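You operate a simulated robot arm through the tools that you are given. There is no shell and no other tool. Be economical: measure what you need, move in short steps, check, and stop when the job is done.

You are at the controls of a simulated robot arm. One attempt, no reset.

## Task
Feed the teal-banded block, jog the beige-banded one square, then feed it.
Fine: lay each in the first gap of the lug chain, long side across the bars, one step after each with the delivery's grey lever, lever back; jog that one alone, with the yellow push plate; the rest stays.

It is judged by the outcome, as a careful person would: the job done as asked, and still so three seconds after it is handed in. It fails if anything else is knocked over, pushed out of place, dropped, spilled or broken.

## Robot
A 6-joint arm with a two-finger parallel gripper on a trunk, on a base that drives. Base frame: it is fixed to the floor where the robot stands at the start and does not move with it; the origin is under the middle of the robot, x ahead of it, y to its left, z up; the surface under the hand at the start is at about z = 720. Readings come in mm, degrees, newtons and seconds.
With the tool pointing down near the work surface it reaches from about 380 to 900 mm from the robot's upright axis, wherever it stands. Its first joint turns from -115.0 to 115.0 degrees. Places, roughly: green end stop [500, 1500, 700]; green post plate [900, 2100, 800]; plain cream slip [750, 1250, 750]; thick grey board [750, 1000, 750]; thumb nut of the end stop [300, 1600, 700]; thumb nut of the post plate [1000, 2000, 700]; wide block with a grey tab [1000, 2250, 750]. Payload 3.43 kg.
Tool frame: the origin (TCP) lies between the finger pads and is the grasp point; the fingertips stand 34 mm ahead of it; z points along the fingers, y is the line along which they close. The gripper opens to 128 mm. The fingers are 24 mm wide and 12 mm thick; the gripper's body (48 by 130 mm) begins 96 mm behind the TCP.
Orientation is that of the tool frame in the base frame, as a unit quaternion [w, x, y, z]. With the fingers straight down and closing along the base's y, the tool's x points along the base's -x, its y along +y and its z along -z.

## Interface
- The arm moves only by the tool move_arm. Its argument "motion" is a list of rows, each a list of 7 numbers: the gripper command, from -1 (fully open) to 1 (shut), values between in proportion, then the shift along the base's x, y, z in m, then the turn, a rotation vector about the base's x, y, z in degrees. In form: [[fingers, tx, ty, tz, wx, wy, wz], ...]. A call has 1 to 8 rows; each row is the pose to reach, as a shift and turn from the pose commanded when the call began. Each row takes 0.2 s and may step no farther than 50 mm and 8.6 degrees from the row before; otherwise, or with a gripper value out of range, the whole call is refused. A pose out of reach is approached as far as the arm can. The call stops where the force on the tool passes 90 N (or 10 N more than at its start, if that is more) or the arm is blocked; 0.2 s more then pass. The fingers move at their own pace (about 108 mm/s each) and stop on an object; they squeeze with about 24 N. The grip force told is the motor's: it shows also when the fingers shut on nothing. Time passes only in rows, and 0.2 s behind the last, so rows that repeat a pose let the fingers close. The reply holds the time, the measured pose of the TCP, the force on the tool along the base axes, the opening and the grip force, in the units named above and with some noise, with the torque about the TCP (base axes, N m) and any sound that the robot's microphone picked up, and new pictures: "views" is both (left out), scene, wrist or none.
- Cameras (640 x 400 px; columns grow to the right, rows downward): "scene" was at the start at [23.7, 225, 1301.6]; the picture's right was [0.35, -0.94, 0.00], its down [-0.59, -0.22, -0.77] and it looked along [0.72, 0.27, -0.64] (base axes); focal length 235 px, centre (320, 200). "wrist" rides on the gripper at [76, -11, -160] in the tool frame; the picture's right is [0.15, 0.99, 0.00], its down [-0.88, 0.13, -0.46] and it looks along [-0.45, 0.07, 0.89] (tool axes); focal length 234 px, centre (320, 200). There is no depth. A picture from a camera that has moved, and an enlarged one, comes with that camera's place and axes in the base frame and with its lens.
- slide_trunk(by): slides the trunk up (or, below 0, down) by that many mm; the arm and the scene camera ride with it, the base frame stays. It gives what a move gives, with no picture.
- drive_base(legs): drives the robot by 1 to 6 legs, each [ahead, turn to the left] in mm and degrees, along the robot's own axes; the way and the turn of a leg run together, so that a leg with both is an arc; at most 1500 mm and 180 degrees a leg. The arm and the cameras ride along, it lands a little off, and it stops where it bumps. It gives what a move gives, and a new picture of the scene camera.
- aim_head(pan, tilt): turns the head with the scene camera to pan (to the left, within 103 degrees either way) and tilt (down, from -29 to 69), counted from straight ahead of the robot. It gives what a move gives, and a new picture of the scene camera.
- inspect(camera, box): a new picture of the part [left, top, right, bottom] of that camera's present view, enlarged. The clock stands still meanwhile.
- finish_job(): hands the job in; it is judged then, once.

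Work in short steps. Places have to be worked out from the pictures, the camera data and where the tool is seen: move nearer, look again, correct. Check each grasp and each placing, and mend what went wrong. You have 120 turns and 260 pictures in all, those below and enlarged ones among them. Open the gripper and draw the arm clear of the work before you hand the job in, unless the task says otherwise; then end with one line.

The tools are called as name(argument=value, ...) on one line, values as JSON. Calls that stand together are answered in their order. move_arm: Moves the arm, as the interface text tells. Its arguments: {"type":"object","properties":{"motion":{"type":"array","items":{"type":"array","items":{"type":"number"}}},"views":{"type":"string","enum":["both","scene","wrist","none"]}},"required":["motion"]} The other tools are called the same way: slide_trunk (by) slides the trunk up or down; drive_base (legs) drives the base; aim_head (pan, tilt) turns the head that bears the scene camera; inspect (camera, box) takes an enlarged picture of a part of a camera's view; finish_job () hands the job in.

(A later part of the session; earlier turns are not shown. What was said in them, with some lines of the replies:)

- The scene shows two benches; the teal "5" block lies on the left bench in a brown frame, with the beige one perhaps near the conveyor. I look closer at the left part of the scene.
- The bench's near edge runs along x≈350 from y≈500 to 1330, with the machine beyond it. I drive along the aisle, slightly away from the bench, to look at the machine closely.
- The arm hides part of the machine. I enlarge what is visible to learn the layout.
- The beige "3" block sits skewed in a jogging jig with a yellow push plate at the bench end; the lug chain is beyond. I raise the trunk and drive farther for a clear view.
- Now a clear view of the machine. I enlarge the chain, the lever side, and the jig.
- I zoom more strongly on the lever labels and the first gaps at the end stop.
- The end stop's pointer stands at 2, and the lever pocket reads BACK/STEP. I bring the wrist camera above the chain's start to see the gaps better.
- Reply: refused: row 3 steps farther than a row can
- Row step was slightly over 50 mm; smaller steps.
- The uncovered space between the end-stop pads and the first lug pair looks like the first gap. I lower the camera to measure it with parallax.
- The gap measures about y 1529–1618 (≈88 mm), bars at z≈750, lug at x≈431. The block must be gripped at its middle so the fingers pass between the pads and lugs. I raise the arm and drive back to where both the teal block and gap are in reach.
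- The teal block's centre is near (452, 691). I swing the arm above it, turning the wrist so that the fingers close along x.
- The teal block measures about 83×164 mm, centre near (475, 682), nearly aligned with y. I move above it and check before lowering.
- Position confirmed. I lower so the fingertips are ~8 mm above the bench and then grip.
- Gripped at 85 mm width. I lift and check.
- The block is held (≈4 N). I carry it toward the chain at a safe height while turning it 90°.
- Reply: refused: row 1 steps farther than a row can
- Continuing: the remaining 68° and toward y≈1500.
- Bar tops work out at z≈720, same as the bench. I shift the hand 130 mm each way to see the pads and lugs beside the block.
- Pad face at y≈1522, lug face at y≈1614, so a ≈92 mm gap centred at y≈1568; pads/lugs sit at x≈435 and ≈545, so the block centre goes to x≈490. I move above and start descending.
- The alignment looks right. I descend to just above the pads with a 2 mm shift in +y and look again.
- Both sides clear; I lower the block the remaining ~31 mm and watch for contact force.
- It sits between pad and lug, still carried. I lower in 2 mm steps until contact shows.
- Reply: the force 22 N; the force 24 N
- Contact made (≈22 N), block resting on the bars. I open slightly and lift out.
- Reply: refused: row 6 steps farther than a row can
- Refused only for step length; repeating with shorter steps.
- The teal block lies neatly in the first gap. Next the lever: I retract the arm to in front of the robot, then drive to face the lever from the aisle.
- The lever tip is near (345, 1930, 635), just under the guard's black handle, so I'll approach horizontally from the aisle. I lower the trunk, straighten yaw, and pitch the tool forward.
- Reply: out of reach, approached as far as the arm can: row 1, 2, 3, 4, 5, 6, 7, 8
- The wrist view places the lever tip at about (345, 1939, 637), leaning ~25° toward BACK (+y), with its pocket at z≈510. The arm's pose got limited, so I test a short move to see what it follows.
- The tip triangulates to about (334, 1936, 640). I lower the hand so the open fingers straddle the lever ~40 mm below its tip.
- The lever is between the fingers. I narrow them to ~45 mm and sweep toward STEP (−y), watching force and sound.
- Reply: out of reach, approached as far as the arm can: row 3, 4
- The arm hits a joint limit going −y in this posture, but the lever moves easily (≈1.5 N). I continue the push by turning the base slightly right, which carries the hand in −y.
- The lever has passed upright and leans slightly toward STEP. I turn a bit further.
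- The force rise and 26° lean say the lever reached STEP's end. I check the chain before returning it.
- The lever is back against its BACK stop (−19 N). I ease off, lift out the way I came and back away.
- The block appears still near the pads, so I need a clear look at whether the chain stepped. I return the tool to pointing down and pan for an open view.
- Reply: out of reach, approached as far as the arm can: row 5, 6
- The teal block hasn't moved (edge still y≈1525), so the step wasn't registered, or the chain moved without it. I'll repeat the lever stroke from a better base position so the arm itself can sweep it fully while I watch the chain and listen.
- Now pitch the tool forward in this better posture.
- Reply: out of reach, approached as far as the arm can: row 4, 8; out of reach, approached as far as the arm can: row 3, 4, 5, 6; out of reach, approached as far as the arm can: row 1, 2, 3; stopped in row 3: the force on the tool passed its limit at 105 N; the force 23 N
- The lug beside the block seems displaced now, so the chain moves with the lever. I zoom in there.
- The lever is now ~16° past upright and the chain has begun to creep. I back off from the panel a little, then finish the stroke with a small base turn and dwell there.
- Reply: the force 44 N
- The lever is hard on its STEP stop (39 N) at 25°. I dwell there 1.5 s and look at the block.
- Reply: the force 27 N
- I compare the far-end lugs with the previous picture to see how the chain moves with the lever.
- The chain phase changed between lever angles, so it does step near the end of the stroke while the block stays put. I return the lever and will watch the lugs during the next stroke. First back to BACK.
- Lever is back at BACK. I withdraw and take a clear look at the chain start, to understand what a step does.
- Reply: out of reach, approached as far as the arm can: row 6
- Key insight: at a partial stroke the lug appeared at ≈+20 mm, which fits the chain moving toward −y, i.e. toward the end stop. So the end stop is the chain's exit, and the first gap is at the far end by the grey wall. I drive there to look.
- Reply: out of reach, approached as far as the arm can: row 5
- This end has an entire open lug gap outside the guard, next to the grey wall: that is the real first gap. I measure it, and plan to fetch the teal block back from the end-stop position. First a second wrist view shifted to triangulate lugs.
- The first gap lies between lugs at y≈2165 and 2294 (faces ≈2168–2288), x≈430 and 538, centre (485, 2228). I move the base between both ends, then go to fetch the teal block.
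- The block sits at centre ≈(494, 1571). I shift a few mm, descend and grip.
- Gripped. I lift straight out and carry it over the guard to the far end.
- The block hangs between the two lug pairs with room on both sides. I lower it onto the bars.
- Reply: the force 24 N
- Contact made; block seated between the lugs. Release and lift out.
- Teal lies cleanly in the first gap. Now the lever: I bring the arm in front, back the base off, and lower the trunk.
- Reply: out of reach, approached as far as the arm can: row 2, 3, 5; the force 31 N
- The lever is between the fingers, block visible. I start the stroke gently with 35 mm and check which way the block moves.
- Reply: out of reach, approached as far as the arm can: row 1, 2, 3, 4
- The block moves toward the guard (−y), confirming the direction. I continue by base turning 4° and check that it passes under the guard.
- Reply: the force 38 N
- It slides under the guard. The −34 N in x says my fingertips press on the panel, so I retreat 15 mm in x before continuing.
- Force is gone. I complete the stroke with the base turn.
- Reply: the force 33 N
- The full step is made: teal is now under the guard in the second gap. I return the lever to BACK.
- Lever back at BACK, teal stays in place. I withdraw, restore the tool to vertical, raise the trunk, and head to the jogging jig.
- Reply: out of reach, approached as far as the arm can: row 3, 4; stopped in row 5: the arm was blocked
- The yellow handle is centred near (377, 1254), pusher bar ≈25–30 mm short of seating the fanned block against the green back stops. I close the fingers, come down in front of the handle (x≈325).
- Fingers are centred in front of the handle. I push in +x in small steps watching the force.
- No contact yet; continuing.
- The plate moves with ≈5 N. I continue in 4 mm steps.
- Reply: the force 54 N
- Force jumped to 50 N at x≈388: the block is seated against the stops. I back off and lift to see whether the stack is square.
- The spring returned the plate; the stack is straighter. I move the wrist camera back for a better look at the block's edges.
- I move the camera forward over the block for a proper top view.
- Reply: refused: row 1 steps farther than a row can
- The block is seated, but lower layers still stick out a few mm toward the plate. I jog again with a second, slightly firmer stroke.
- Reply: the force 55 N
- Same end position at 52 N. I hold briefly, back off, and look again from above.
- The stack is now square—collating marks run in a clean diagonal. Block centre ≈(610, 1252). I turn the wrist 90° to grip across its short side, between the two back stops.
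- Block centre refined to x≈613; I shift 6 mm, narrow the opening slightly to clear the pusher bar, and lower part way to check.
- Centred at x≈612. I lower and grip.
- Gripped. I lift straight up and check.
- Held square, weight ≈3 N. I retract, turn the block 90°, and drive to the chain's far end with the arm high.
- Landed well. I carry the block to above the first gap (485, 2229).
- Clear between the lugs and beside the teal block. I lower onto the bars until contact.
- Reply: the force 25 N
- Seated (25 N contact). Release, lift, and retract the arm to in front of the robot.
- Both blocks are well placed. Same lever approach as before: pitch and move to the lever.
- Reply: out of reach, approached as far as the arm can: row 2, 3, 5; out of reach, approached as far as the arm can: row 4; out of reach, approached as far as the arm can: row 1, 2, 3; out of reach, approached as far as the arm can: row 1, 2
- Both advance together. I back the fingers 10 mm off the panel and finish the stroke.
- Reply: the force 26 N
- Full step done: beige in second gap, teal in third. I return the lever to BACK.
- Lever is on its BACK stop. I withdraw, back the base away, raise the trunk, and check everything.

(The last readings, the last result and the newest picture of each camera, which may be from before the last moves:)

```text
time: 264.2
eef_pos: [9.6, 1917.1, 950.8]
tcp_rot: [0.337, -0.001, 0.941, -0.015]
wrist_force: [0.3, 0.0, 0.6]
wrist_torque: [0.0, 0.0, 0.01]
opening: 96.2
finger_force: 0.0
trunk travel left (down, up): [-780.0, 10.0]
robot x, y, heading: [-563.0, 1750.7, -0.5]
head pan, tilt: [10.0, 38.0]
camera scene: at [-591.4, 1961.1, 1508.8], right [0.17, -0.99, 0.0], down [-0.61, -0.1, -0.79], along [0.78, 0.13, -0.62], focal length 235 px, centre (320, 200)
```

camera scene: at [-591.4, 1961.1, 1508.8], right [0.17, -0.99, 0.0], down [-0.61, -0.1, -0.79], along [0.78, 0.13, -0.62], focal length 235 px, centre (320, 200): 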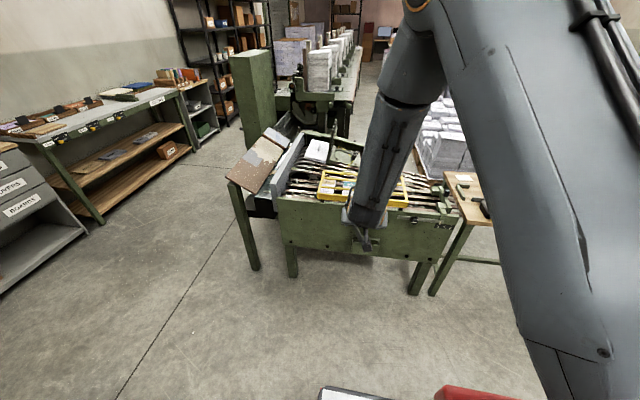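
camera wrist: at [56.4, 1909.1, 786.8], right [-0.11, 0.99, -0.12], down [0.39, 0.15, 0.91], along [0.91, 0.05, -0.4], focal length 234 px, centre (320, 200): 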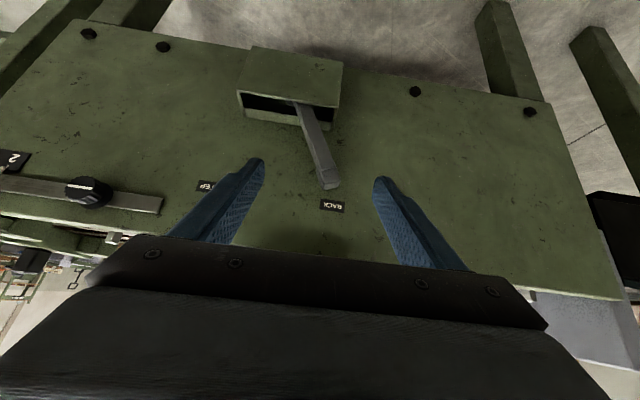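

inspect(camera="scene", box=[230, 120, 520, 280])

inspect(camera="scene", box=[280, 140, 380, 220])

```text
2.21 times, centred on (375, 200) of scene
camera zoom: at [-591.4, 1961.1, 1508.8], right [0.17, -0.99, 0.0], down [-0.61, -0.1, -0.79], along [0.78, 0.13, -0.62], focal length 518 px, centre (199, 200)
```

zoom: 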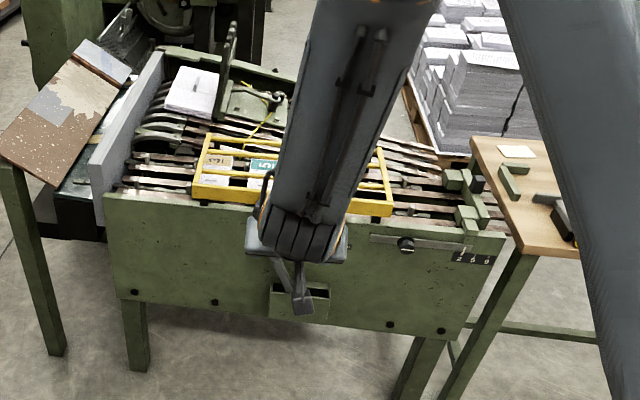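

```text
5.00 times, centred on (330, 180) of scene
camera zoom: at [-591.4, 1961.1, 1508.8], right [0.17, -0.99, 0.0], down [-0.61, -0.1, -0.79], along [0.78, 0.13, -0.62], focal length 1173 px, centre (270, 300)
```

zoom: 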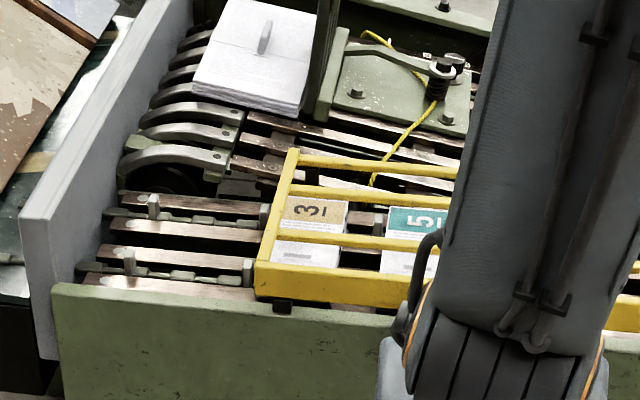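

Beige sits in the second gap and teal in the third, both long side across the bars. The lever is back, the arm is clear and everything else stands as it was, so I hand in.

finish_job()

```text
The job is handed in.
```

The teal-banded block and the jogged, squared beige-banded block are both fed into the lug chain, one step after each with the lever back; but I first laid teal at the end-stop end by mistake and stroked the lever twice there, so the chain ran two extra steps empty before teal was moved to the first gap.
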